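You operate a simulated robot arm through the tools that you are given. There is no shell and no other tool. Be economical: measure what you need, move in short steps, check, and stop when the job is done.

Carry out the task below with a simulated robot arm. There is one attempt and no reset: what you move stays moved.

TASK
Fetch the foam block from the top of the grey table and set it on top of the cable carton. Then put the blue label clip on top of the cards carton.

It is judged by the outcome, as a careful person would: the job done as asked, and still so three seconds after it is handed in. It fails if anything else is knocked over, pushed out of place, dropped, spilled or broken.

THE ROBOT
A 7-joint arm with a two-finger parallel gripper, fixed in place. Base frame: the origin is at the foot of the arm, x ahead of it, y to its left, z up; the work surface is at about z = 0. Lengths are in cm, angles in degrees, forces in N, time in s.
With the tool pointing down near the work surface it reaches from about 24 to 62 cm from the base axis. Its first joint turns from -66.0 to 66.0 degrees. Payload 2.6 kg.
Tool frame: the origin (TCP) lies between the finger pads and is the grasp point; the fingertips stand 3 cm ahead of it; z points along the fingers, y is the line along which they close. The gripper opens to 9.4 cm. The fingers are 2.8 cm wide and 1 cm thick; the gripper's body (5 by 9.6 cm) begins 5.5 cm behind the TCP.
Orientation is that of the tool frame in the base frame, as a unit quaternion [w, x, y, z]. With the fingers straight down and closing along the base's y, the tool's x points along the base's -x, its y along +y and its z along -z.

THE INTERFACE
- The arm moves only by the tool send_rows. Its arguments are lists of equal length, an entry for each row: "offset": the shift along the base's x, y, z in cm, a list of three; "delta_rot": the turn, a rotation vector about the base's x, y, z in degrees, a list of three; "hand": the closure in counts, from 0 (fully open) to 255 (shut). In form: {"offset": [[dx, dy, dz], ...], "delta_rot": [[wx, wy, wz], ...], "hand": [hand, ...]}. A call has 1 to 10 rows; each row is the pose to reach, as a shift and turn from the pose commanded when the call began. A row lasts 0.2 s, in which the tool goes at most 5 cm and 8.6 degrees; a call with a longer step from one row to the next is refused whole, and so is a gripper value outside its range. A pose out of reach is approached as far as the arm can. The call stops where the force on the tool passes 40 N (or 10 N more than at its start, if that is more) or the arm is blocked; 0.2 s more then pass. The fingers move at their own pace (about 7.2 cm/s each) and stop on an object; they squeeze with about 21 N. The grip force told is the motor's: it shows also when the fingers shut on nothing. Time passes only in rows, and 0.2 s behind the last, so rows that repeat a pose let the fingers close. It gives the time, the measured TCP pose, the force on the tool (base axes), the opening and the grip force at its end, in the units of the frame above (readings bear some noise).
- Cameras (640 x 400 px; columns grow to the right, rows downward): "scene" is fixed at [4.16, 42.91, 55.01]; the picture's right is [-0.66, -0.75, 0.00], its down [-0.46, 0.40, -0.80] and it looks along [0.60, -0.52, -0.61] (base axes); focal length 247 px, centre (320, 200). "wrist" rides on the gripper at [-3.7, 0, -5.8] in the tool frame; the picture's right is [0.00, -1.00, 0.00], its down [0.97, 0.00, -0.24] and it looks along [0.24, 0.00, 0.97] (tool axes); focal length 218 px, centre (320, 200).
- get_image(camera): a new picture of that camera. No time passes.
- locate(camera, pixels): there is no depth. For up to 12 entries [column, row, z] of the newest picture of that camera ("zoom" is the newest enlarged one), the place [x, y] in the base frame at which the ray of that pixel passes the height z, good to about 0.2 cm, but the place of the scene camera against the robot may be out by one fixed shift of up to 2.5 cm in any direction. No time passes.
- close_up(camera, box): a new picture of the part [left, top, right, bottom] of that camera's present view, enlarged. No time passes.
- job_done(): hands the job in; it is judged then, once.

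Work in short steps. Measure before you move; look again where a grasp or a placing could have gone wrong, and mend it. You have 80 turns and 54 pictures in all, the two below and enlarged ones among them. Open the gripper and draw the arm clear of the work before you hand the job in, unless the task says otherwise; then end with one line.

The tools are called after "Call:" as a command line: name --argument value ..., lists and objects as JSON in quotes. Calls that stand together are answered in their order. send_rows: Moves the arm, as the interface text tells. Its arguments: {"type":"object","properties":{"offset":{"type":"array"},"delta_rot":{"type":"array"},"hand":{"type":"array"}},"required":["offset","delta_rot","hand"]} The other tools are called the same way: get_image (camera) takes a picture; locate (camera, pixels) gives the place at which the rays of pixels pass given heights; close_up (camera, box) takes an enlarged picture of a part of a camera's view; job_done () hands the job in.

At the start:

```text
t: 0.0
tcp_pos: [29.41, 21.08, 41.09]
tool_rot: [0.0, 0.0, 1.0, -0.001]
ft_force: [0.0, 1.0, 0.0]
grip_width: 9.44
finger_force: 0.0
```

scene: 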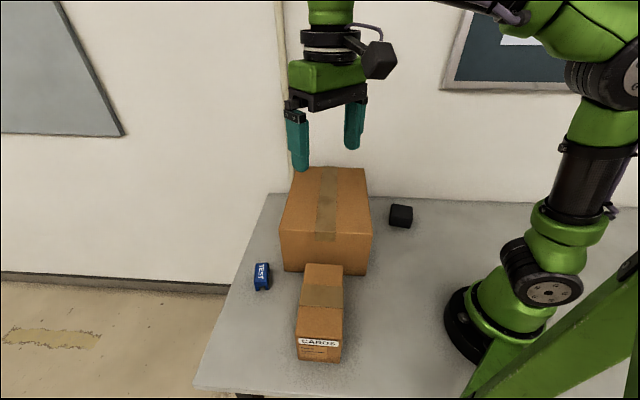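
wrist: 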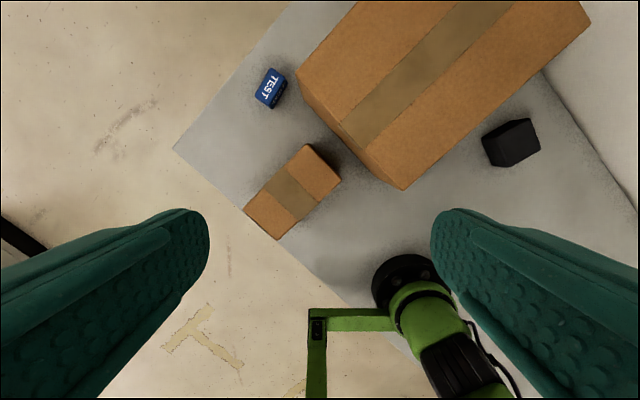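

The pictures show a large carton, a small one marked CARDS, a blue clip and a dark block. I take close-ups to check labels and measure.

Call:
close_up --camera "scene" --box '[220, 150, 440, 380]'

Call:
close_up --camera "wrist" --box '[170, 0, 640, 290]'

Call:
locate --camera "wrist" --pixels '[[482, 138, 0], [497, 167, 0], [540, 150, 0], [527, 118, 4], [268, 88, 0], [256, 98, 0], [271, 108, 0], [287, 78, 0], [305, 144, 8], [340, 180, 8], [278, 239, 8], [244, 208, 8]]'

Call:
locate --camera "scene" --pixels '[[283, 270, 0], [341, 361, 0], [298, 358, 0], [400, 216, 2], [390, 224, 0], [411, 227, 0], [262, 290, 0], [256, 290, 0], [269, 289, 0], [344, 273, 0]]'

```text
1.74 times, centred on (330, 265) of scene
```

zoom: 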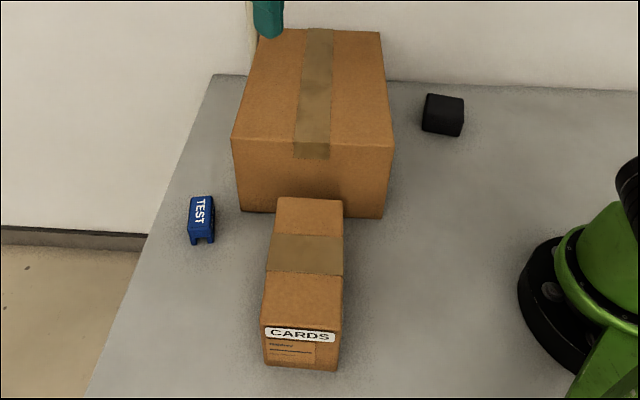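

```text
1.36 times, centred on (405, 145) of wrist
```

zoom: 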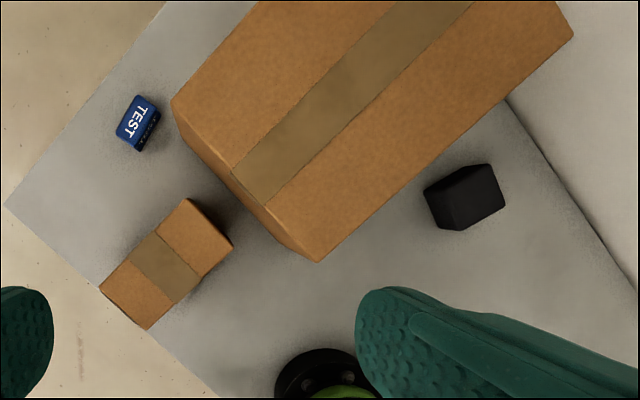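

```text
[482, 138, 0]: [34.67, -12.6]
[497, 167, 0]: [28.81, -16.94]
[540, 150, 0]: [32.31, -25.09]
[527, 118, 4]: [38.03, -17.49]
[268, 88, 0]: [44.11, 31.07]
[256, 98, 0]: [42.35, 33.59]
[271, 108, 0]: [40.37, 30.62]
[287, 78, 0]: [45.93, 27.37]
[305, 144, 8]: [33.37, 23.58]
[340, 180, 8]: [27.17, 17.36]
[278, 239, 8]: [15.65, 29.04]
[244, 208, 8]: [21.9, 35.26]
```

```text
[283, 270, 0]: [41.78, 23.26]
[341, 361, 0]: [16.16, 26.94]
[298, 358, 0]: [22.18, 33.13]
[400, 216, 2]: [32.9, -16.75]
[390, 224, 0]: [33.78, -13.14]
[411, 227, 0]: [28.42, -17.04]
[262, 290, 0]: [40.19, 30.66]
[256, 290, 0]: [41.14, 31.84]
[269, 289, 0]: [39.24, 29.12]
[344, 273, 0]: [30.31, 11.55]
```

Call:
locate --camera "scene" --pixels '[[280, 231, 10], [280, 231, 12], [280, 231, 14], [371, 234, 12], [371, 234, 10], [302, 333, 8], [302, 333, 6], [341, 335, 6], [341, 335, 8], [366, 168, 12], [296, 168, 12]]'

Call:
locate --camera "wrist" --pixels '[[296, 72, 10], [296, 72, 12], [296, 72, 14], [402, 190, 12], [402, 190, 10], [591, 13, 12], [591, 13, 10], [244, 208, 6], [278, 239, 6], [305, 144, 6], [340, 180, 6]]'

```text
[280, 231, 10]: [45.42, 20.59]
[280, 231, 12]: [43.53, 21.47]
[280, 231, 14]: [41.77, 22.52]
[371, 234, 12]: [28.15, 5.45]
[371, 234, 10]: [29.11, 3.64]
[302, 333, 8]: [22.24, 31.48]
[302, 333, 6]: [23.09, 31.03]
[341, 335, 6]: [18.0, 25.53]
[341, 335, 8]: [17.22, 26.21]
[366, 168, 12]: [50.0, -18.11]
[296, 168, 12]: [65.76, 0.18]
```

```text
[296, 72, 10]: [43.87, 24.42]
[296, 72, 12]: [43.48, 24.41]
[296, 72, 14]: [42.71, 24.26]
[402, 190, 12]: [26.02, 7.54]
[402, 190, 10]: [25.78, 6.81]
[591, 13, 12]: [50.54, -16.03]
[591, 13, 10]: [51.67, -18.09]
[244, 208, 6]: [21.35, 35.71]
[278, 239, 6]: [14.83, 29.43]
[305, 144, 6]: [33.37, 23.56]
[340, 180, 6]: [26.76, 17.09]
```

Next I move across at the same height to look down at the dark block.

Call:
send_rows --offset '[[0, -4.5, 0], [0, -9, 0], [0, -13.5, 0], [0, -18, 0], [0, -22.5, 0], [0, -27, 0], [0, -31.5, 0], [0, -36, 0], [0, -39, 0], [0, -39, 0]]' --delta_rot '[[0, 0, 0], [0, 0, 0], [0, 0, 0], [0, 0, 0], [0, 0, 0], [0, 0, 0], [0, 0, 0], [0, 0, 0], [0, 0, 0], [0, 0, 0]]' --hand '[0, 0, 0, 0, 0, 0, 0, 0, 0, 0]'

Call:
get_image --camera "wrist"

Call:
get_image --camera "scene"

```text
t: 2.2
tcp_pos: [29.43, -17.97, 41.04]
tool_rot: [0.0, 0.0, 1.0, 0.0]
ft_force: [0.1, 0.1, 0.9]
grip_width: 9.4
finger_force: 0.0
```

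```text
49 pictures are left
```

wrist: 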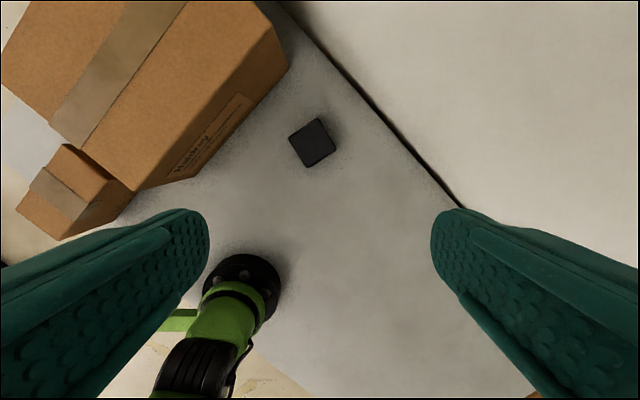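

```text
48 pictures are left
```

scene: 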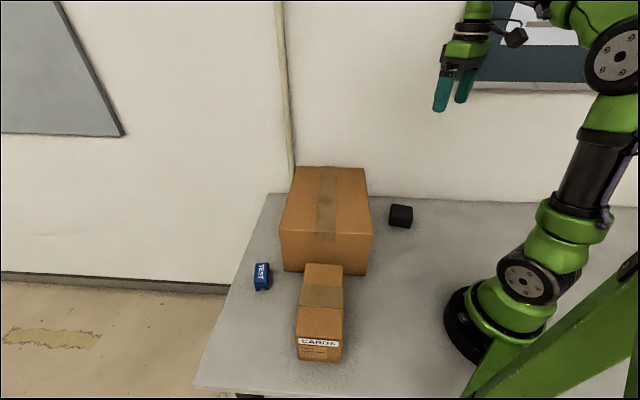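

Call:
close_up --camera "wrist" --box '[0, 0, 310, 210]'

Call:
close_up --camera "wrist" --box '[270, 100, 354, 184]'

Call:
locate --camera "wrist" --pixels '[[289, 138, 0], [289, 138, 4], [306, 167, 0], [306, 167, 4], [336, 151, 4], [320, 118, 4], [336, 151, 0], [320, 118, 0], [280, 0, 0], [460, 205, 0]]'

```text
1.90 times, centred on (155, 105) of wrist
```

zoom: 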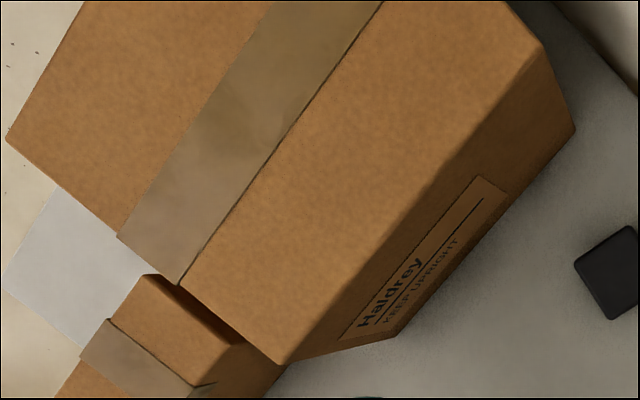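

```text
4.76 times, centred on (312, 142) of wrist
```

zoom: 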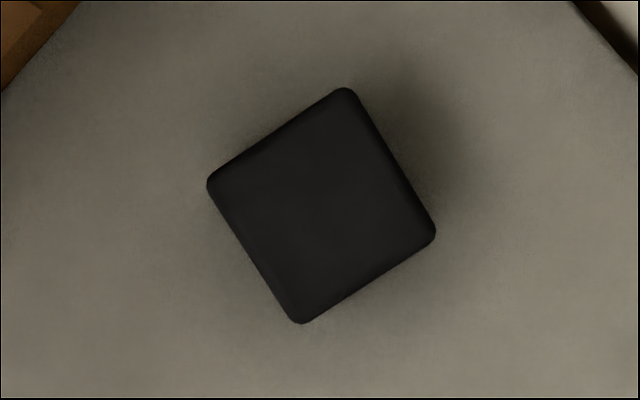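

```text
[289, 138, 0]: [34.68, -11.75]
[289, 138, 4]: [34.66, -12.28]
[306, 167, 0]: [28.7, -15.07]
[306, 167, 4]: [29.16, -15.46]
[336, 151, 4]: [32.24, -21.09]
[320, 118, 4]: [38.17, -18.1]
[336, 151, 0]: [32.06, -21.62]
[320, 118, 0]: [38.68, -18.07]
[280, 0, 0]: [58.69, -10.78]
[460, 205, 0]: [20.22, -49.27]
```

The block's four top corners are clear (centre about 33.6, -16.7, turned about 30°). The big carton shows "Haldrey KEEP UPRIGHT", so I look over it from above to identify it and see what's behind.

Call:
send_rows --offset '[[2, 4, 0], [4, 8, 0], [6, 12, 0], [8, 16, 0], [10, 20, 0], [10, 20, 0]]' --delta_rot '[[0, 0, 0], [0, 0, 0], [0, 0, 0], [0, 0, 0], [0, 0, 0], [0, 0, 0]]' --hand '[0, 0, 0, 0, 0, 0]'

Call:
get_image --camera "wrist"

```text
t: 3.6
tcp_pos: [39.58, 2.24, 41.26]
tool_rot: [0.0, 0.0, 1.0, 0.0]
ft_force: [-0.2, -0.1, 0.0]
grip_width: 9.42
finger_force: 0.1
```

```text
45 pictures are left
```

wrist: 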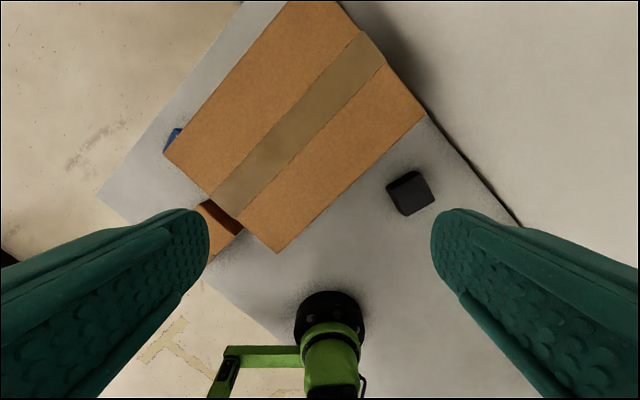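

Two wrist views agree that the big carton's top is at z≈16, with its centre about (44.9, 6.0), and there is no other carton. I go over the block, turned +30°, and descend partway.

Call:
send_rows --offset '[[-1.2, -4, -1], [-2.4, -8, -2], [-3.6, -12, -3], [-4.8, -16, -4], [-5.8, -18.8, -7], [-5.8, -18.8, -11.5], [-5.8, -18.8, -16], [-5.8, -18.8, -20], [-5.8, -18.8, -23], [-5.8, -18.8, -23]]' --delta_rot '[[0, 0, 6], [0, 0, 12], [0, 0, 18], [0, 0, 24], [0, 0, 30], [0, 0, 30], [0, 0, 30], [0, 0, 30], [0, 0, 30], [0, 0, 30]]' --hand '[0, 0, 0, 0, 0, 0, 0, 0, 0, 0]'

Call:
get_image --camera "wrist"

```text
t: 5.8
tcp_pos: [33.64, -16.78, 17.88]
tool_rot: [0.0, -0.258, 0.966, 0.0]
ft_force: [0.4, 0.7, -0.1]
grip_width: 9.37
finger_force: 0.1
```

```text
44 pictures are left
```

wrist: 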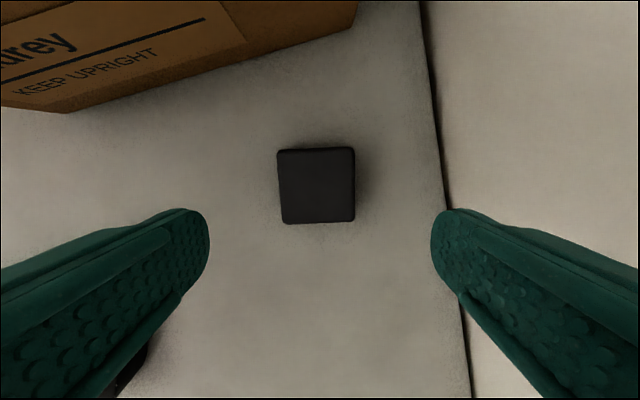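

Call:
locate --camera "wrist" --pixels '[[277, 150, 6], [354, 148, 6], [355, 221, 6], [284, 223, 6], [277, 150, 5], [355, 221, 5]]'

```text
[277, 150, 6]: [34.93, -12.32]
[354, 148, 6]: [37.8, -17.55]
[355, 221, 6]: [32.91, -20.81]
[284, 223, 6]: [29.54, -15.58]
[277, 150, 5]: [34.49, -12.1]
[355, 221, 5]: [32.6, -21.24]
```

The block is a cube of about 6 cm centred at (33.8, -16.6), between the fingers. I descend to z≈3.6 and close.

Call:
send_rows --offset '[[0.1, 0.1, -4], [0.1, 0.1, -8], [0.1, 0.1, -11], [0.1, 0.1, -13], [0.1, 0.1, -14.3], [0.1, 0.1, -14.3]]' --delta_rot '[[0, 0, 0], [0, 0, 0], [0, 0, 0], [0, 0, 0], [0, 0, 0], [0, 0, 0]]' --hand '[0, 0, 0, 0, 0, 0]'

Call:
get_image --camera "wrist"

```text
t: 7.2
tcp_pos: [33.77, -16.6, 3.58]
tool_rot: [-0.001, -0.258, 0.966, 0.0]
ft_force: [-0.8, -0.7, 0.3]
grip_width: 9.4
finger_force: 0.0
```

```text
43 pictures are left
```

wrist: 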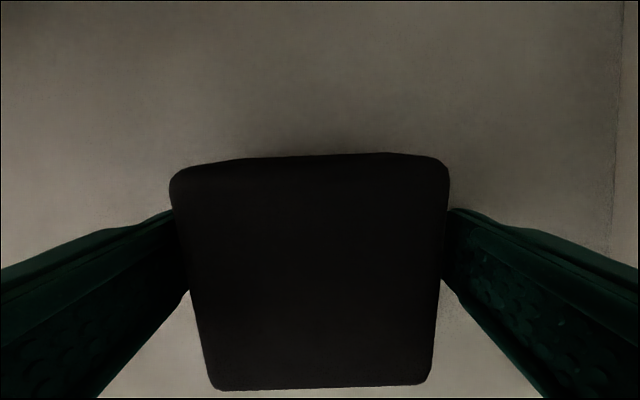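

Call:
send_rows --offset '[[0, 0, 0], [0, 0, 0], [0, 0, 0], [0, 0, 0], [0, 0, 0]]' --delta_rot '[[0, 0, 0], [0, 0, 0], [0, 0, 0], [0, 0, 0], [0, 0, 0]]' --hand '[140, 255, 255, 255, 255]'

```text
t: 8.4
tcp_pos: [33.79, -16.65, 3.7]
tool_rot: [-0.001, -0.259, 0.966, 0.0]
ft_force: [0.0, 0.4, 0.1]
grip_width: 7.4
finger_force: 21.4
```

The fingers hold at 7.4 cm, wider than I measured, so I check the picture.

Call:
get_image --camera "wrist"

Call:
get_image --camera "scene"

```text
42 pictures are left
```

wrist: 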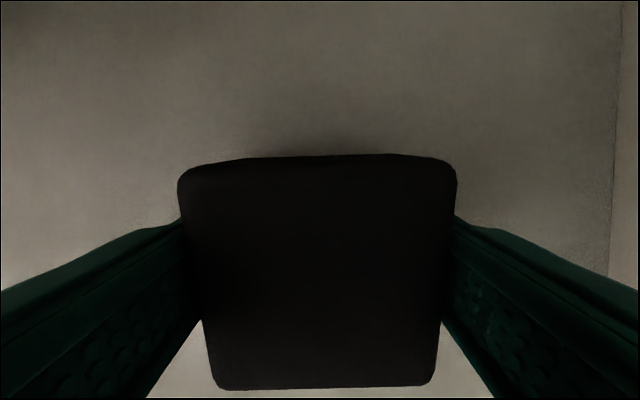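

```text
41 pictures are left
```

scene: 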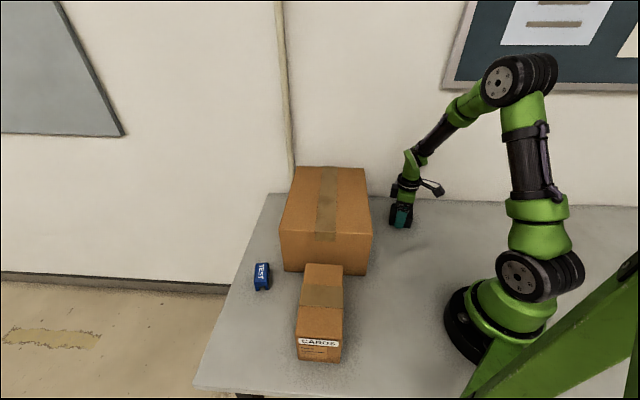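

Both fingers touch the block's sides. I lift straight up and check that it comes along.

Call:
send_rows --offset '[[0, 0, 1.5], [0, 0, 4], [0, 0, 8], [0, 0, 12], [0, 0, 16], [0, 0, 20], [0, 0, 23], [0, 0, 23]]' --delta_rot '[[0, 0, 0], [0, 0, 0], [0, 0, 0], [0, 0, 0], [0, 0, 0], [0, 0, 0], [0, 0, 0], [0, 0, 0]]' --hand '[255, 255, 255, 255, 255, 255, 255, 255]'

Call:
get_image --camera "wrist"

Call:
close_up --camera "scene" --box '[340, 80, 500, 240]'

```text
t: 10.2
tcp_pos: [33.53, -16.76, 26.75]
tool_rot: [0.0, -0.26, 0.966, 0.001]
ft_force: [-0.6, 0.3, 0.2]
grip_width: 7.39
finger_force: 20.6
```

```text
40 pictures are left
```

wrist: 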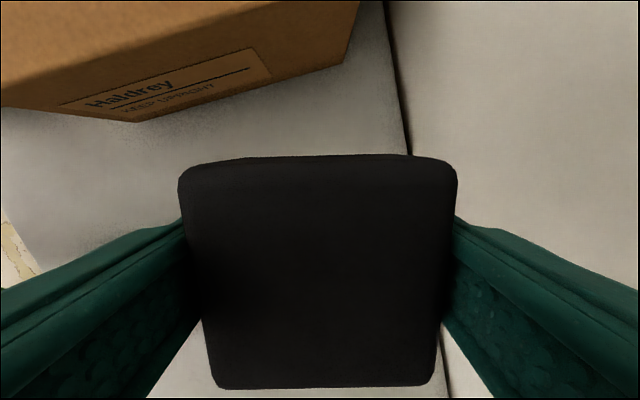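

```text
2.50 times, centred on (420, 160) of scene
```

zoom: 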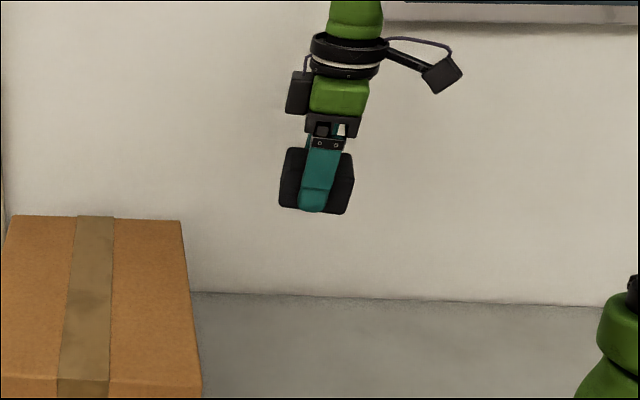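

The block is held (width 7.39, force 20.6). I carry it over the big carton's middle, turning +14° to align.

Call:
send_rows --offset '[[1.4, 3.3, 0.5], [2.8, 6.6, 0.5], [4.2, 9.9, 0.5], [5.6, 13.2, 0.5], [7, 16.5, 0.5], [8.4, 19.8, 0.5], [9.8, 22.6, 0.5], [9.8, 22.6, 0.5]]' --delta_rot '[[0, 0, 2], [0, 0, 4], [0, 0, 6], [0, 0, 8], [0, 0, 10], [0, 0, 12], [0, 0, 14], [0, 0, 14]]' --hand '[255, 255, 255, 255, 255, 255, 255, 255]'

Call:
get_image --camera "wrist"

Call:
get_image --camera "scene"

```text
t: 12.0
tcp_pos: [43.48, 5.99, 27.1]
tool_rot: [0.0, -0.374, 0.927, 0.0]
ft_force: [-0.3, -1.3, 0.4]
grip_width: 7.39
finger_force: 20.5
```

```text
38 pictures are left
```

wrist: 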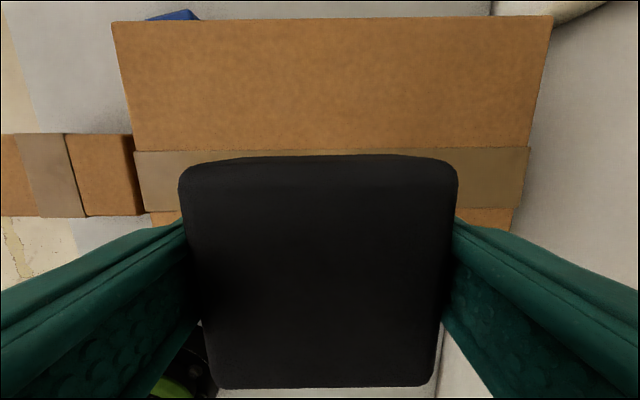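

```text
37 pictures are left
```

scene: 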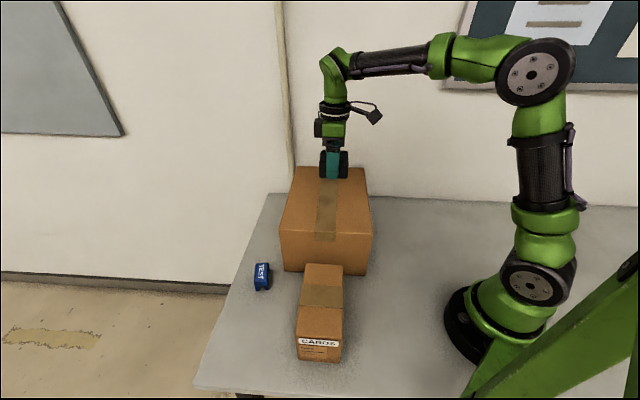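

The TCP is over the carton's tape (rows 150–208), about centred. I descend to just above the top, then feel for contact in small steps.

Call:
send_rows --offset '[[0, 0, -2.5], [0, 0, -4.5], [0, 0, -6], [0, 0, -6.5], [0, 0, -6.5]]' --delta_rot '[[0, 0, 0], [0, 0, 0], [0, 0, 0], [0, 0, 0], [0, 0, 0]]' --hand '[255, 255, 255, 255, 255]'

Call:
close_up --camera "scene" --box '[270, 110, 390, 230]'

```text
t: 13.2
tcp_pos: [43.38, 5.89, 20.86]
tool_rot: [0.0, -0.375, 0.927, 0.0]
ft_force: [0.5, -0.4, -0.6]
grip_width: 7.35
finger_force: 21.6
```

```text
3.33 times, centred on (330, 170) of scene
```

zoom: 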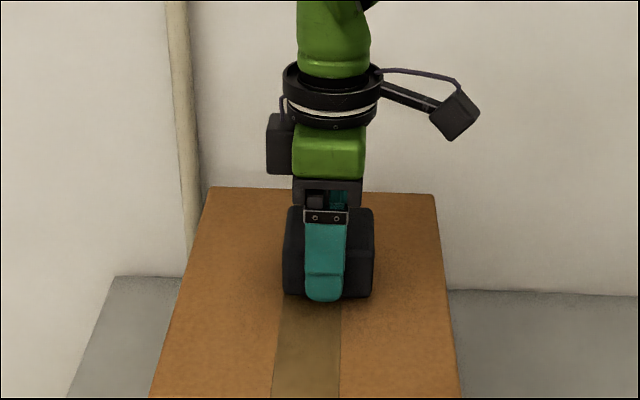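

Call:
send_rows --offset '[[0, 0, -0.3], [0, 0, -0.6], [0, 0, -0.6]]' --delta_rot '[[0, 0, 0], [0, 0, 0], [0, 0, 0]]' --hand '[255, 255, 255]'

```text
t: 14.0
tcp_pos: [43.57, 5.88, 20.11]
tool_rot: [0.0, -0.374, 0.927, 0.001]
ft_force: [0.4, -0.9, -0.6]
grip_width: 7.37
finger_force: 20.8
```

Call:
send_rows --offset '[[0, 0, -0.2], [0, 0, -0.4], [0, 0, -0.4]]' --delta_rot '[[0, 0, 0], [0, 0, 0], [0, 0, 0]]' --hand '[255, 255, 255]'

```text
t: 14.8
tcp_pos: [43.54, 5.94, 19.69]
tool_rot: [0.0, -0.375, 0.927, 0.0]
ft_force: [-0.2, 0.1, 0.2]
grip_width: 7.37
finger_force: 21.2
```

Call:
send_rows --offset '[[0, 0, -0.15], [0, 0, -0.3], [0, 0, -0.3]]' --delta_rot '[[0, 0, 0], [0, 0, 0], [0, 0, 0]]' --hand '[255, 255, 255]'

Call:
close_up --camera "scene" --box '[300, 140, 370, 210]'

```text
t: 15.6
tcp_pos: [43.39, 5.9, 19.49]
tool_rot: [0.001, -0.374, 0.927, 0.0]
ft_force: [-8.7, -2.3, 18.5]
grip_width: 7.38
finger_force: 21.5
```

```text
5.71 times, centred on (335, 175) of scene
```

zoom: 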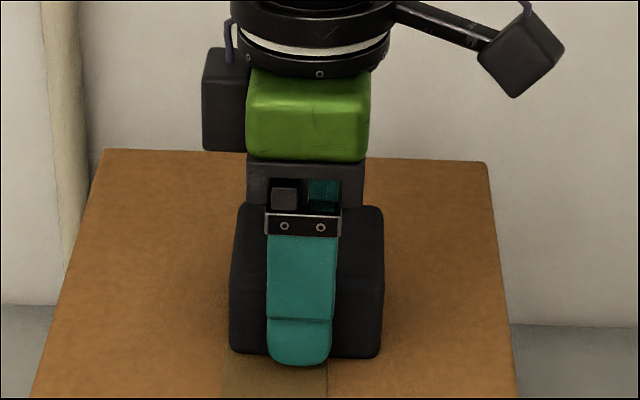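

Contact shows (18.5 N upward). I ease up 0.2 cm, open the fingers, then rise.

Call:
send_rows --offset '[[0, 0, 0.15], [0, 0, 0.15], [0, 0, 0.15], [0, 0, 0.15], [0, 0, 0.15]]' --delta_rot '[[0, 0, 0], [0, 0, 0], [0, 0, 0], [0, 0, 0], [0, 0, 0]]' --hand '[255, 120, 0, 0, 0]'

Call:
send_rows --offset '[[0, 0, 1.5], [0, 0, 4], [0, 0, 8], [0, 0, 12], [0, 0, 16], [0, 0, 20], [0, 0, 20]]' --delta_rot '[[0, 0, 0], [0, 0, 0], [0, 0, 0], [0, 0, 0], [0, 0, 0], [0, 0, 0], [0, 0, 0]]' --hand '[0, 0, 0, 0, 0, 0, 0]'

Call:
get_image --camera "wrist"

Call:
get_image --camera "scene"

```text
t: 16.8
tcp_pos: [43.56, 5.94, 19.46]
tool_rot: [0.0, -0.375, 0.927, 0.0]
ft_force: [0.1, -0.6, -0.5]
grip_width: 9.38
finger_force: 0.1
```

```text
t: 18.4
tcp_pos: [43.76, 5.99, 39.54]
tool_rot: [0.0, -0.375, 0.927, 0.001]
ft_force: [1.0, 0.1, 0.3]
grip_width: 9.42
finger_force: 0.1
```

```text
34 pictures are left
```

wrist: 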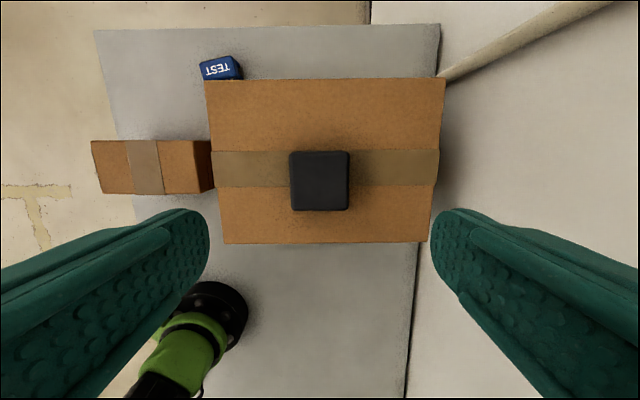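

```text
33 pictures are left
```

scene: 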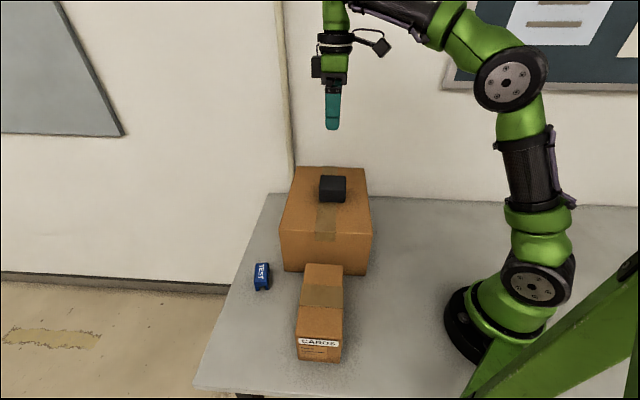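

The block sits on the carton, squared up. Now I move over the blue clip for a closer look.

Call:
send_rows --offset '[[-0.7, 4.5, 0], [-1.4, 9, 0], [-2.1, 13.5, 0], [-2.8, 18, 0], [-3.5, 22, -3], [-3.5, 22, -7], [-3.5, 22, -11], [-3.5, 22, -14], [-3.5, 22, -14]]' --delta_rot '[[0, 0, 0], [0, 0, 0], [0, 0, 0], [0, 0, 0], [0, 0, 0], [0, 0, 0], [0, 0, 0], [0, 0, 0], [0, 0, 0]]' --hand '[0, 0, 0, 0, 0, 0, 0, 0, 0]'

Call:
get_image --camera "wrist"

```text
refused: row 5 steps farther than a row can; nothing moved
```

```text
32 pictures are left
```

wrist: 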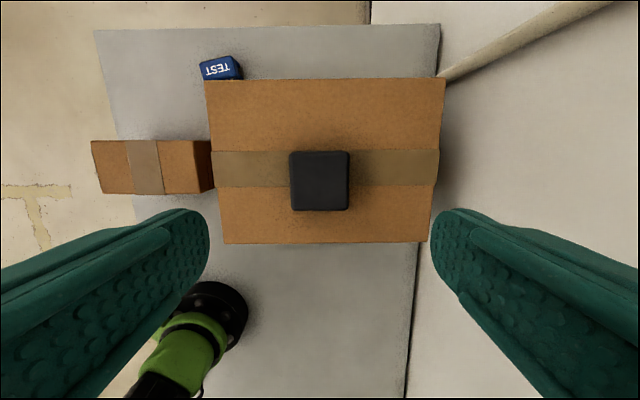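

One step was too long, so I resend with smaller steps.

Call:
send_rows --offset '[[-0.7, 4.5, 0], [-1.4, 9, 0], [-2.1, 13.5, 0], [-2.8, 18, 0], [-3.5, 22, -2], [-3.5, 22, -6], [-3.5, 22, -10], [-3.5, 22, -14], [-3.5, 22, -14]]' --delta_rot '[[0, 0, 0], [0, 0, 0], [0, 0, 0], [0, 0, 0], [0, 0, 0], [0, 0, 0], [0, 0, 0], [0, 0, 0], [0, 0, 0]]' --hand '[0, 0, 0, 0, 0, 0, 0, 0, 0]'

Call:
get_image --camera "wrist"

```text
t: 20.4
tcp_pos: [40.1, 27.7, 25.8]
tool_rot: [0.0, -0.375, 0.927, 0.0]
ft_force: [-0.1, 0.6, 0.4]
grip_width: 9.41
finger_force: 0.1
```

```text
31 pictures are left
```

wrist: 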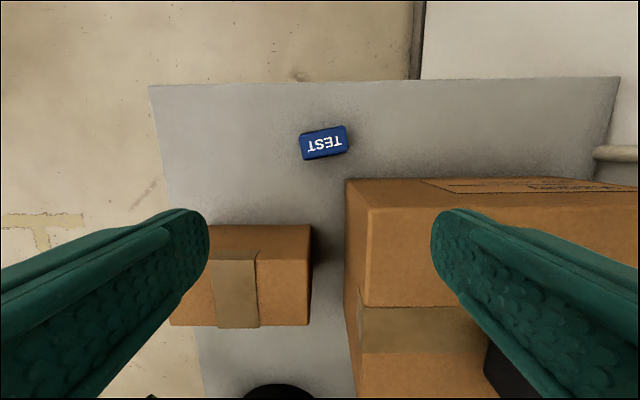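

Call:
close_up --camera "wrist" --box '[280, 110, 376, 170]'

Call:
close_up --camera "wrist" --box '[320, 130, 640, 330]'

Call:
locate --camera "wrist" --pixels '[[299, 135, 2], [345, 126, 2], [348, 150, 2], [303, 160, 2], [299, 135, 4], [345, 126, 4], [348, 150, 4], [303, 160, 4], [346, 180, 0], [208, 225, 8], [310, 225, 8], [308, 325, 8]]'

```text
6.67 times, centred on (328, 140) of wrist
```

zoom: 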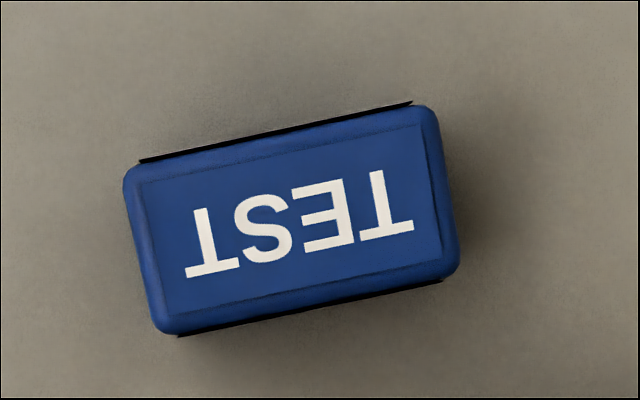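

```text
2.00 times, centred on (480, 230) of wrist
```

zoom: 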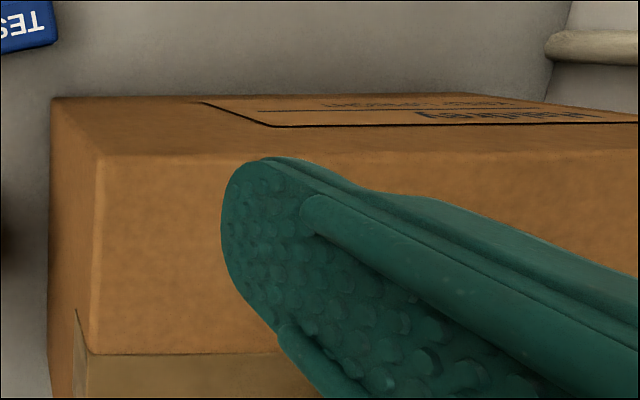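

```text
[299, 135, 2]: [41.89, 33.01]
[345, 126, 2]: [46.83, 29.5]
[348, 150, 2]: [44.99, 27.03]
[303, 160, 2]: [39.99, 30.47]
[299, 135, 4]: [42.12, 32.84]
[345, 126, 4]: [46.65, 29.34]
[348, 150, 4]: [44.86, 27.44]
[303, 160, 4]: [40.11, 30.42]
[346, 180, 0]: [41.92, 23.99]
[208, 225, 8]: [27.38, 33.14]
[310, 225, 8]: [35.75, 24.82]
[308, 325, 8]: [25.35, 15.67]
```

The clip is about 6 × 3 cm, long axis at about -37°, centre near (43.4, 30.0). I move above it, turn +9.5° so the fingers close along its long axis, and drop to z≈13.

Call:
send_rows --offset '[[1.7, 1.1, -2], [3.4, 2.2, -4], [3.4, 2.2, -8], [3.4, 2.2, -12], [3.4, 2.2, -13], [3.4, 2.2, -13]]' --delta_rot '[[0, 0, 5], [0, 0, 9.5], [0, 0, 9.5], [0, 0, 9.5], [0, 0, 9.5], [0, 0, 9.5]]' --hand '[0, 0, 0, 0, 0, 0]'

Call:
get_image --camera "wrist"

Call:
close_up --camera "scene" --box '[220, 210, 360, 370]'

```text
t: 21.8
tcp_pos: [43.27, 29.84, 12.59]
tool_rot: [0.0, -0.45, 0.893, 0.0]
ft_force: [-0.3, -0.3, -0.1]
grip_width: 9.4
finger_force: 0.0
```

```text
28 pictures are left
```

wrist: 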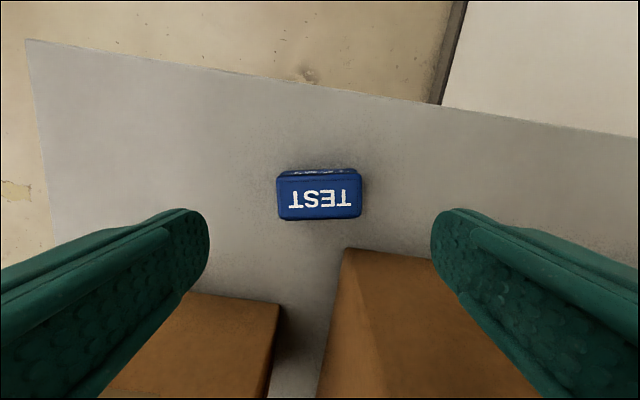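

```text
2.50 times, centred on (290, 290) of scene
```

zoom: 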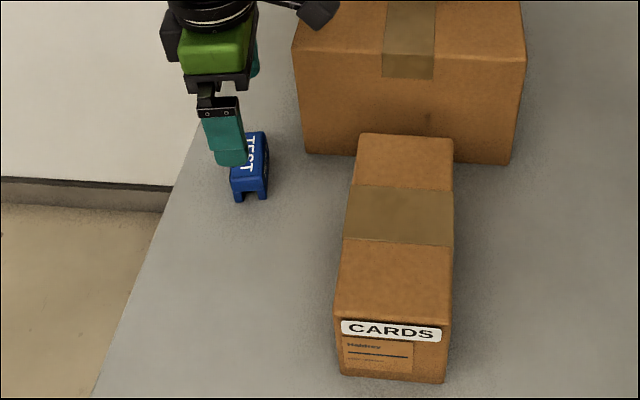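

Before descending I check the wrist's protruding black cube against the big carton, whose top is at 16 cm.

Call:
get_image --camera "scene"

Call:
locate --camera "wrist" --pixels '[[277, 178, 3], [360, 176, 3], [361, 217, 3], [280, 220, 3], [276, 178, 4], [361, 217, 4], [343, 249, 0]]'

```text
26 pictures are left
```

scene: 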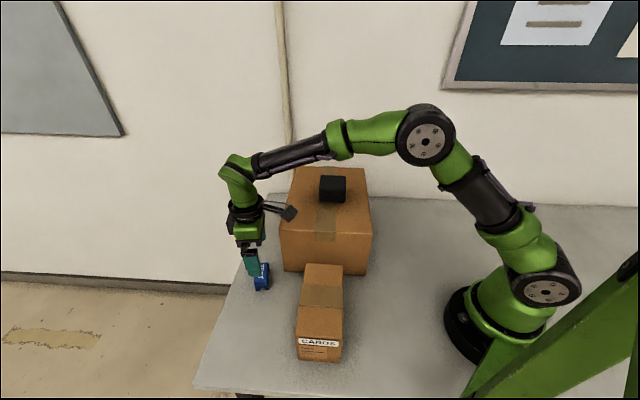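

```text
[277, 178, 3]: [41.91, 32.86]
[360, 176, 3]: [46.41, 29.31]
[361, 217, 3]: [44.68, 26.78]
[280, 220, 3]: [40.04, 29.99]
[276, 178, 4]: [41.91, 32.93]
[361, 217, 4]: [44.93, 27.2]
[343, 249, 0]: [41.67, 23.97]
```

The cube is fixed to the tool (about 9 cm toward tool +x, 9.5 cm above the TCP) and would graze the big carton in this orientation. I'll rise, turn -90° and grip across the short side so the cube points to free space, with the fingers part-closed for clearance.

Call:
send_rows --offset '[[0, 0, 4], [0, 0, 8], [-0.2, 0.2, 10], [-0.4, 0.3, 10], [-0.6, 0.4, 10], [-0.6, 0.4, 10], [-0.6, 0.4, 10], [-0.6, 0.4, 10]]' --delta_rot '[[0, 0, -2], [0, 0, -10], [0, 0, -18], [0, 0, -26], [0, 0, -34], [0, 0, -42], [0, 0, -50], [0, 0, -50]]' --hand '[0, 0, 0, 0, 60, 70, 70, 70]'

Call:
send_rows --offset '[[0, 0, 0], [0, 0, 0], [0, 0, 0], [0, 0, 0], [0, 0, 0], [0, 0, 0]]' --delta_rot '[[0, 0, -8], [0, 0, -16], [0, 0, -24], [0, 0, -32], [0, 0, -40], [0, 0, -40]]' --hand '[70, 70, 70, 70, 70, 70]'

Call:
get_image --camera "wrist"

```text
t: 23.6
tcp_pos: [42.74, 30.54, 22.59]
tool_rot: [0.0, -0.03, 1.0, 0.0]
ft_force: [-0.6, 0.2, -1.3]
grip_width: 6.83
finger_force: 0.0
```

```text
t: 25.0
tcp_pos: [42.89, 30.53, 22.63]
tool_rot: [0.0, 0.314, 0.95, 0.0]
ft_force: [-1.4, 0.7, -0.1]
grip_width: 6.83
finger_force: 0.0
```

```text
25 pictures are left
```

wrist: 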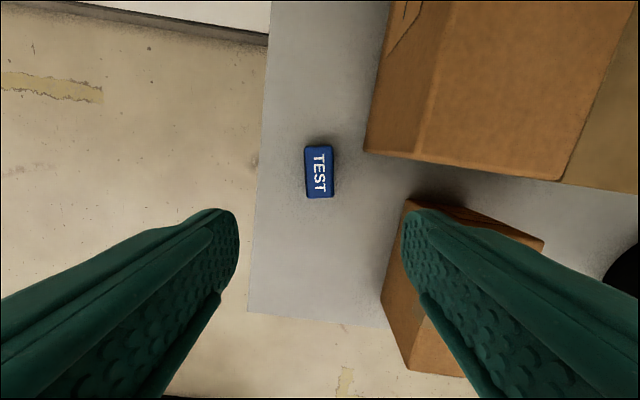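

Call:
locate --camera "wrist" --pixels '[[304, 147, 3], [331, 146, 3], [334, 196, 3], [307, 198, 3], [365, 152, 0], [365, 152, 2], [408, 200, 8], [544, 243, 8], [410, 370, 8], [383, 298, 0]]'

Call:
close_up --camera "wrist" --box '[279, 140, 359, 204]'

```text
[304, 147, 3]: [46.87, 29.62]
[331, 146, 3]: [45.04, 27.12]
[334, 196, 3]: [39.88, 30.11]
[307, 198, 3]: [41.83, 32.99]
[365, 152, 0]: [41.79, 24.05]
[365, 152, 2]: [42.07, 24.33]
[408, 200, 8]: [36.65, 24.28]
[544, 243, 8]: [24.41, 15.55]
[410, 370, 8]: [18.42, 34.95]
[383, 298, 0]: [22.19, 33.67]
```

```text
6.25 times, centred on (319, 172) of wrist
```

zoom: 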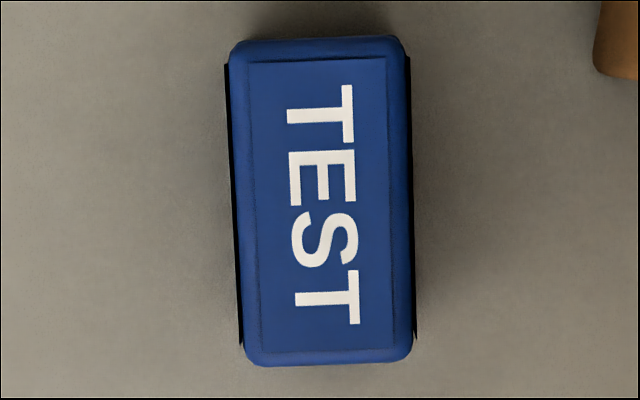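

The clip is centred between the fingers (columns 304–334). I descend in two stages, checking clearance to the big carton's corner.

Call:
send_rows --offset '[[0, 0, -4], [0, 0, -8], [0, 0, -12], [0, 0, -14], [0, 0, -14]]' --delta_rot '[[0, 0, 0], [0, 0, 0], [0, 0, 0], [0, 0, 0], [0, 0, 0]]' --hand '[70, 70, 70, 70, 70]'

Call:
get_image --camera "wrist"

Call:
close_up --camera "scene" --box '[210, 160, 350, 300]'

```text
t: 26.2
tcp_pos: [43.05, 30.4, 8.68]
tool_rot: [0.0, 0.313, 0.95, 0.0]
ft_force: [-0.9, 0.0, 0.1]
grip_width: 6.83
finger_force: 0.1
```

```text
23 pictures are left
```

wrist: 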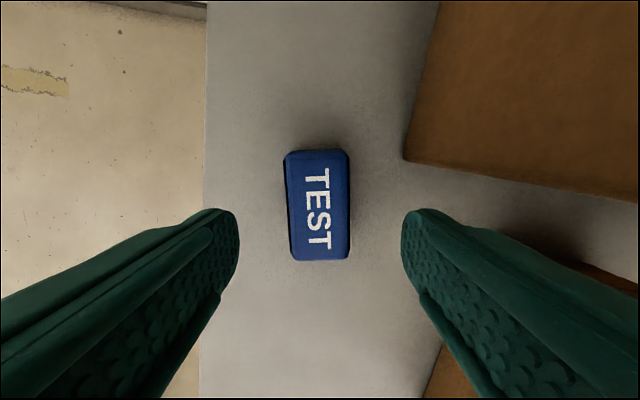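

```text
2.86 times, centred on (280, 230) of scene
```

zoom: 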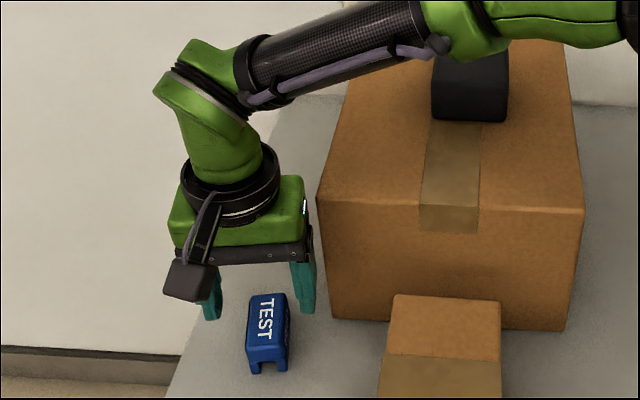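

There is visible clearance on the right side. I descend the last 5.2 cm to z≈3.4.

Call:
send_rows --offset '[[0, 0, -2], [0, 0, -4], [0, 0, -5.2], [0, 0, -5.2]]' --delta_rot '[[0, 0, 0], [0, 0, 0], [0, 0, 0], [0, 0, 0]]' --hand '[70, 70, 70, 70]'

Call:
get_image --camera "wrist"

```text
t: 27.2
tcp_pos: [42.65, 30.55, 3.3]
tool_rot: [0.0, 0.314, 0.95, -0.001]
ft_force: [-0.7, -0.2, 0.3]
grip_width: 6.79
finger_force: 0.2
```

```text
21 pictures are left
```

wrist: 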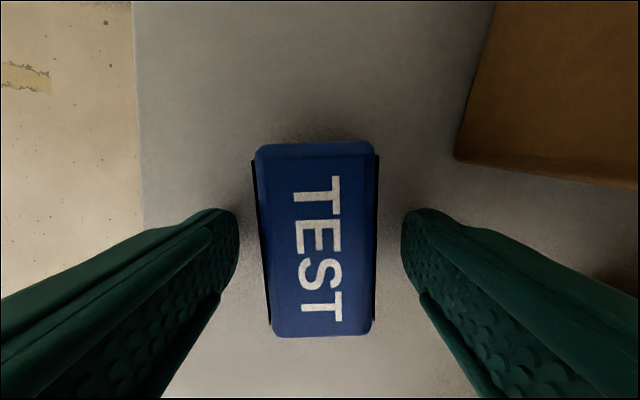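

The clip lies between the pads and I close on it.

Call:
send_rows --offset '[[0, 0, 0], [0, 0, 0], [0, 0, 0], [0, 0, 0], [0, 0, 0]]' --delta_rot '[[0, 0, 0], [0, 0, 0], [0, 0, 0], [0, 0, 0], [0, 0, 0]]' --hand '[150, 255, 255, 255, 255]'

Call:
send_rows --offset '[[0, 0, 1], [0, 0, 3], [0, 0, 7], [0, 0, 11], [0, 0, 15], [0, 0, 19], [0, 0, 19]]' --delta_rot '[[0, 0, 0], [0, 0, 0], [0, 0, 0], [0, 0, 0], [0, 0, 0], [0, 0, 0], [0, 0, 0]]' --hand '[255, 255, 255, 255, 255, 255, 255]'

Call:
get_image --camera "wrist"

Call:
get_image --camera "scene"

```text
t: 28.4
tcp_pos: [42.87, 30.55, 3.47]
tool_rot: [0.0, 0.313, 0.95, 0.0]
ft_force: [-0.5, 0.0, -0.6]
grip_width: 3.56
finger_force: 20.8
```

```text
t: 30.0
tcp_pos: [42.66, 30.5, 22.16]
tool_rot: [0.0, 0.313, 0.95, 0.001]
ft_force: [0.4, -0.5, -0.2]
grip_width: 3.56
finger_force: 21.1
```

```text
20 pictures are left
```

wrist: 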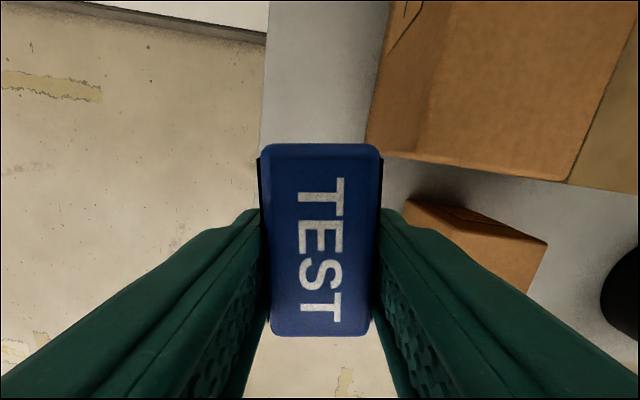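

```text
19 pictures are left
```

scene: 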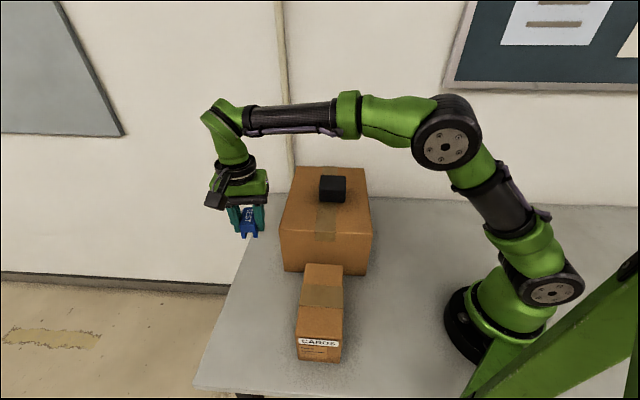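

The clip is held (3.56 cm, 21 N). I need the cards carton's top height and centre, so I move to a viewpoint where the carton shows above the held clip in the wrist view.

Call:
send_rows --offset '[[-1, 0, 4], [-5, 0, 7], [-9.5, 0, 8], [-14, 0, 8], [-18.5, 0, 8], [-22.5, 0, 8], [-22.5, 0, 8]]' --delta_rot '[[0, 0, 0], [0, 0, 0], [0, 0, 0], [0, 0, 0], [0, 0, 0], [0, 0, 0], [0, 0, 0]]' --hand '[255, 255, 255, 255, 255, 255, 255]'

Call:
get_image --camera "wrist"

```text
t: 31.6
tcp_pos: [20.6, 30.59, 30.32]
tool_rot: [0.0, 0.313, 0.95, 0.0]
ft_force: [-1.7, 0.1, -0.5]
grip_width: 3.52
finger_force: 20.7
```

```text
18 pictures are left
```

wrist: 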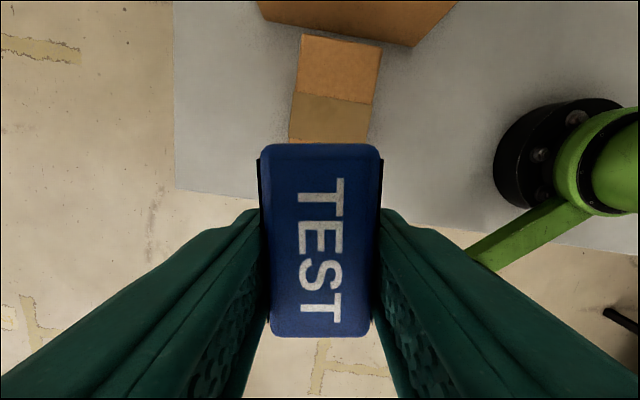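

Call:
locate --camera "wrist" --pixels '[[302, 35, 6], [302, 35, 8], [302, 35, 10], [302, 35, 12], [382, 49, 6], [382, 49, 8], [382, 49, 10], [382, 49, 12], [290, 140, 10], [368, 143, 10], [334, 98, 10], [334, 98, 8]]'

Call:
close_up --camera "wrist" --box '[250, 0, 430, 150]'

```text
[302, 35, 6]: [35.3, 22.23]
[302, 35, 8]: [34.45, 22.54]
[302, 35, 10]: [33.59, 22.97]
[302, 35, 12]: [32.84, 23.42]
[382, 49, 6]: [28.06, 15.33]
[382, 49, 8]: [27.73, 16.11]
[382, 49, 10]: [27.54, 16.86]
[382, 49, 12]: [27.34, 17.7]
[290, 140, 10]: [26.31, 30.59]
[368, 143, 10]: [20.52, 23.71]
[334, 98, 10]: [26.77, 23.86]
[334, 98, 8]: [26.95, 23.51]
```

```text
2.67 times, centred on (340, 75) of wrist
```

zoom: 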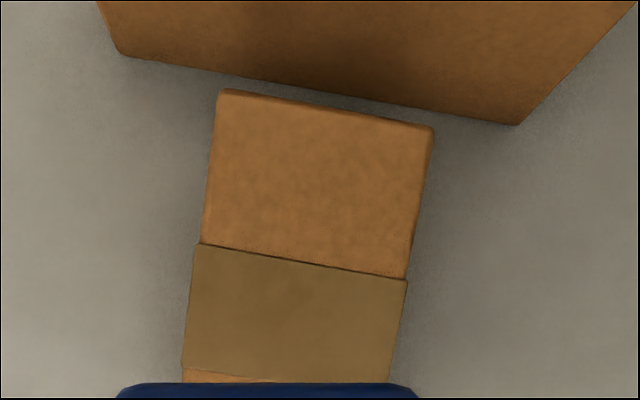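

The cards carton's top comes out at about z=11, with its centre near (25.1, 25.9) and long axis at -47°. I move over it, turning -10° to align, and lower to about 2–3 cm above contact.

Call:
send_rows --offset '[[2.1, -2.1, 0], [4.1, -4.1, 0], [4.1, -4.1, -4], [4.1, -4.1, -8], [4.1, -4.1, -11], [4.1, -4.1, -13], [4.1, -4.1, -13]]' --delta_rot '[[0, 0, -5], [0, 0, -10], [0, 0, -10], [0, 0, -10], [0, 0, -10], [0, 0, -10], [0, 0, -10]]' --hand '[255, 255, 255, 255, 255, 255, 255]'

Call:
get_image --camera "wrist"

Call:
close_up --camera "scene" --box '[240, 210, 400, 370]'

```text
t: 33.2
tcp_pos: [24.35, 26.53, 17.39]
tool_rot: [0.0, 0.395, 0.919, 0.0]
ft_force: [-1.0, -0.9, -0.3]
grip_width: 3.56
finger_force: 21.1
```

```text
16 pictures are left
```

wrist: 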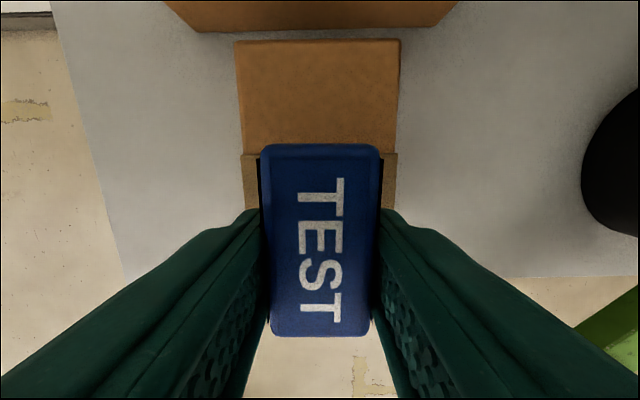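

```text
2.50 times, centred on (320, 290) of scene
```

zoom: 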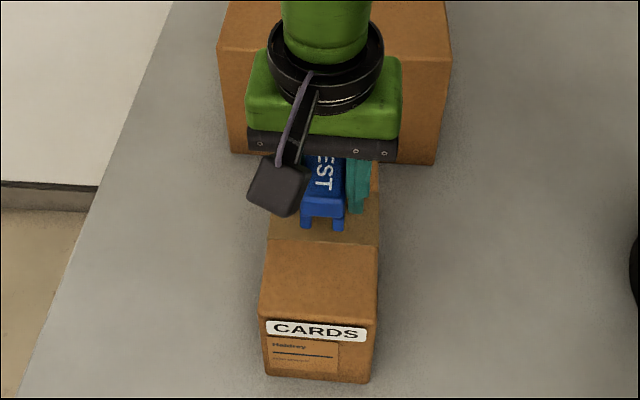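

The clip is centred over the carton and aligned with it. I lower it in small steps until contact.

Call:
send_rows --offset '[[0, 0, -1], [0, 0, -1.8], [0, 0, -1.8]]' --delta_rot '[[0, 0, 0], [0, 0, 0], [0, 0, 0]]' --hand '[255, 255, 255]'

Call:
close_up --camera "scene" --box '[270, 220, 370, 320]'

```text
t: 34.0
tcp_pos: [24.53, 26.33, 15.5]
tool_rot: [0.0, 0.396, 0.918, 0.0]
ft_force: [-0.2, -0.2, -0.7]
grip_width: 3.55
finger_force: 20.7
```

```text
4.00 times, centred on (320, 270) of scene
```

zoom: 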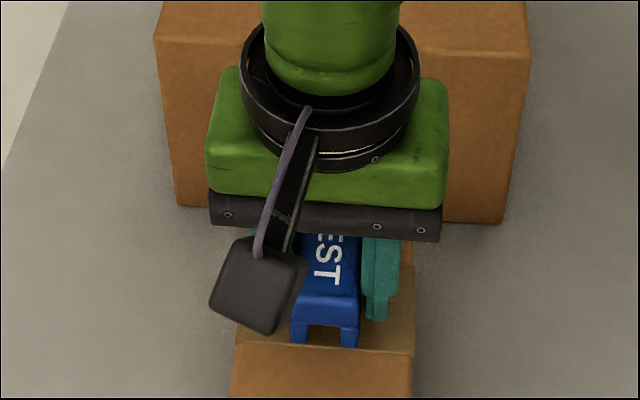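

Call:
send_rows --offset '[[0, 0, -0.25], [0, 0, -0.5], [0, 0, -0.5]]' --delta_rot '[[0, 0, 0], [0, 0, 0], [0, 0, 0]]' --hand '[255, 255, 255]'

```text
t: 34.8
tcp_pos: [24.58, 26.4, 15.09]
tool_rot: [0.0, 0.395, 0.919, 0.0]
ft_force: [-0.9, -0.4, -0.2]
grip_width: 3.55
finger_force: 20.9
```

Call:
send_rows --offset '[[0, 0, -0.2], [0, 0, -0.4], [0, 0, -0.4]]' --delta_rot '[[0, 0, 0], [0, 0, 0], [0, 0, 0]]' --hand '[255, 255, 255]'

```text
t: 35.6
tcp_pos: [24.45, 26.44, 14.63]
tool_rot: [0.001, 0.394, 0.919, -0.001]
ft_force: [-0.2, 0.5, 0.8]
grip_width: 3.56
finger_force: 21.3
```

Call:
send_rows --offset '[[0, 0, -0.15], [0, 0, -0.3], [0, 0, -0.3]]' --delta_rot '[[0, 0, 0], [0, 0, 0], [0, 0, 0]]' --hand '[255, 255, 255]'

```text
t: 36.4
tcp_pos: [24.51, 26.49, 14.45]
tool_rot: [0.0, 0.395, 0.919, 0.001]
ft_force: [-1.5, -4.0, 15.3]
grip_width: 3.54
finger_force: 21.0
```

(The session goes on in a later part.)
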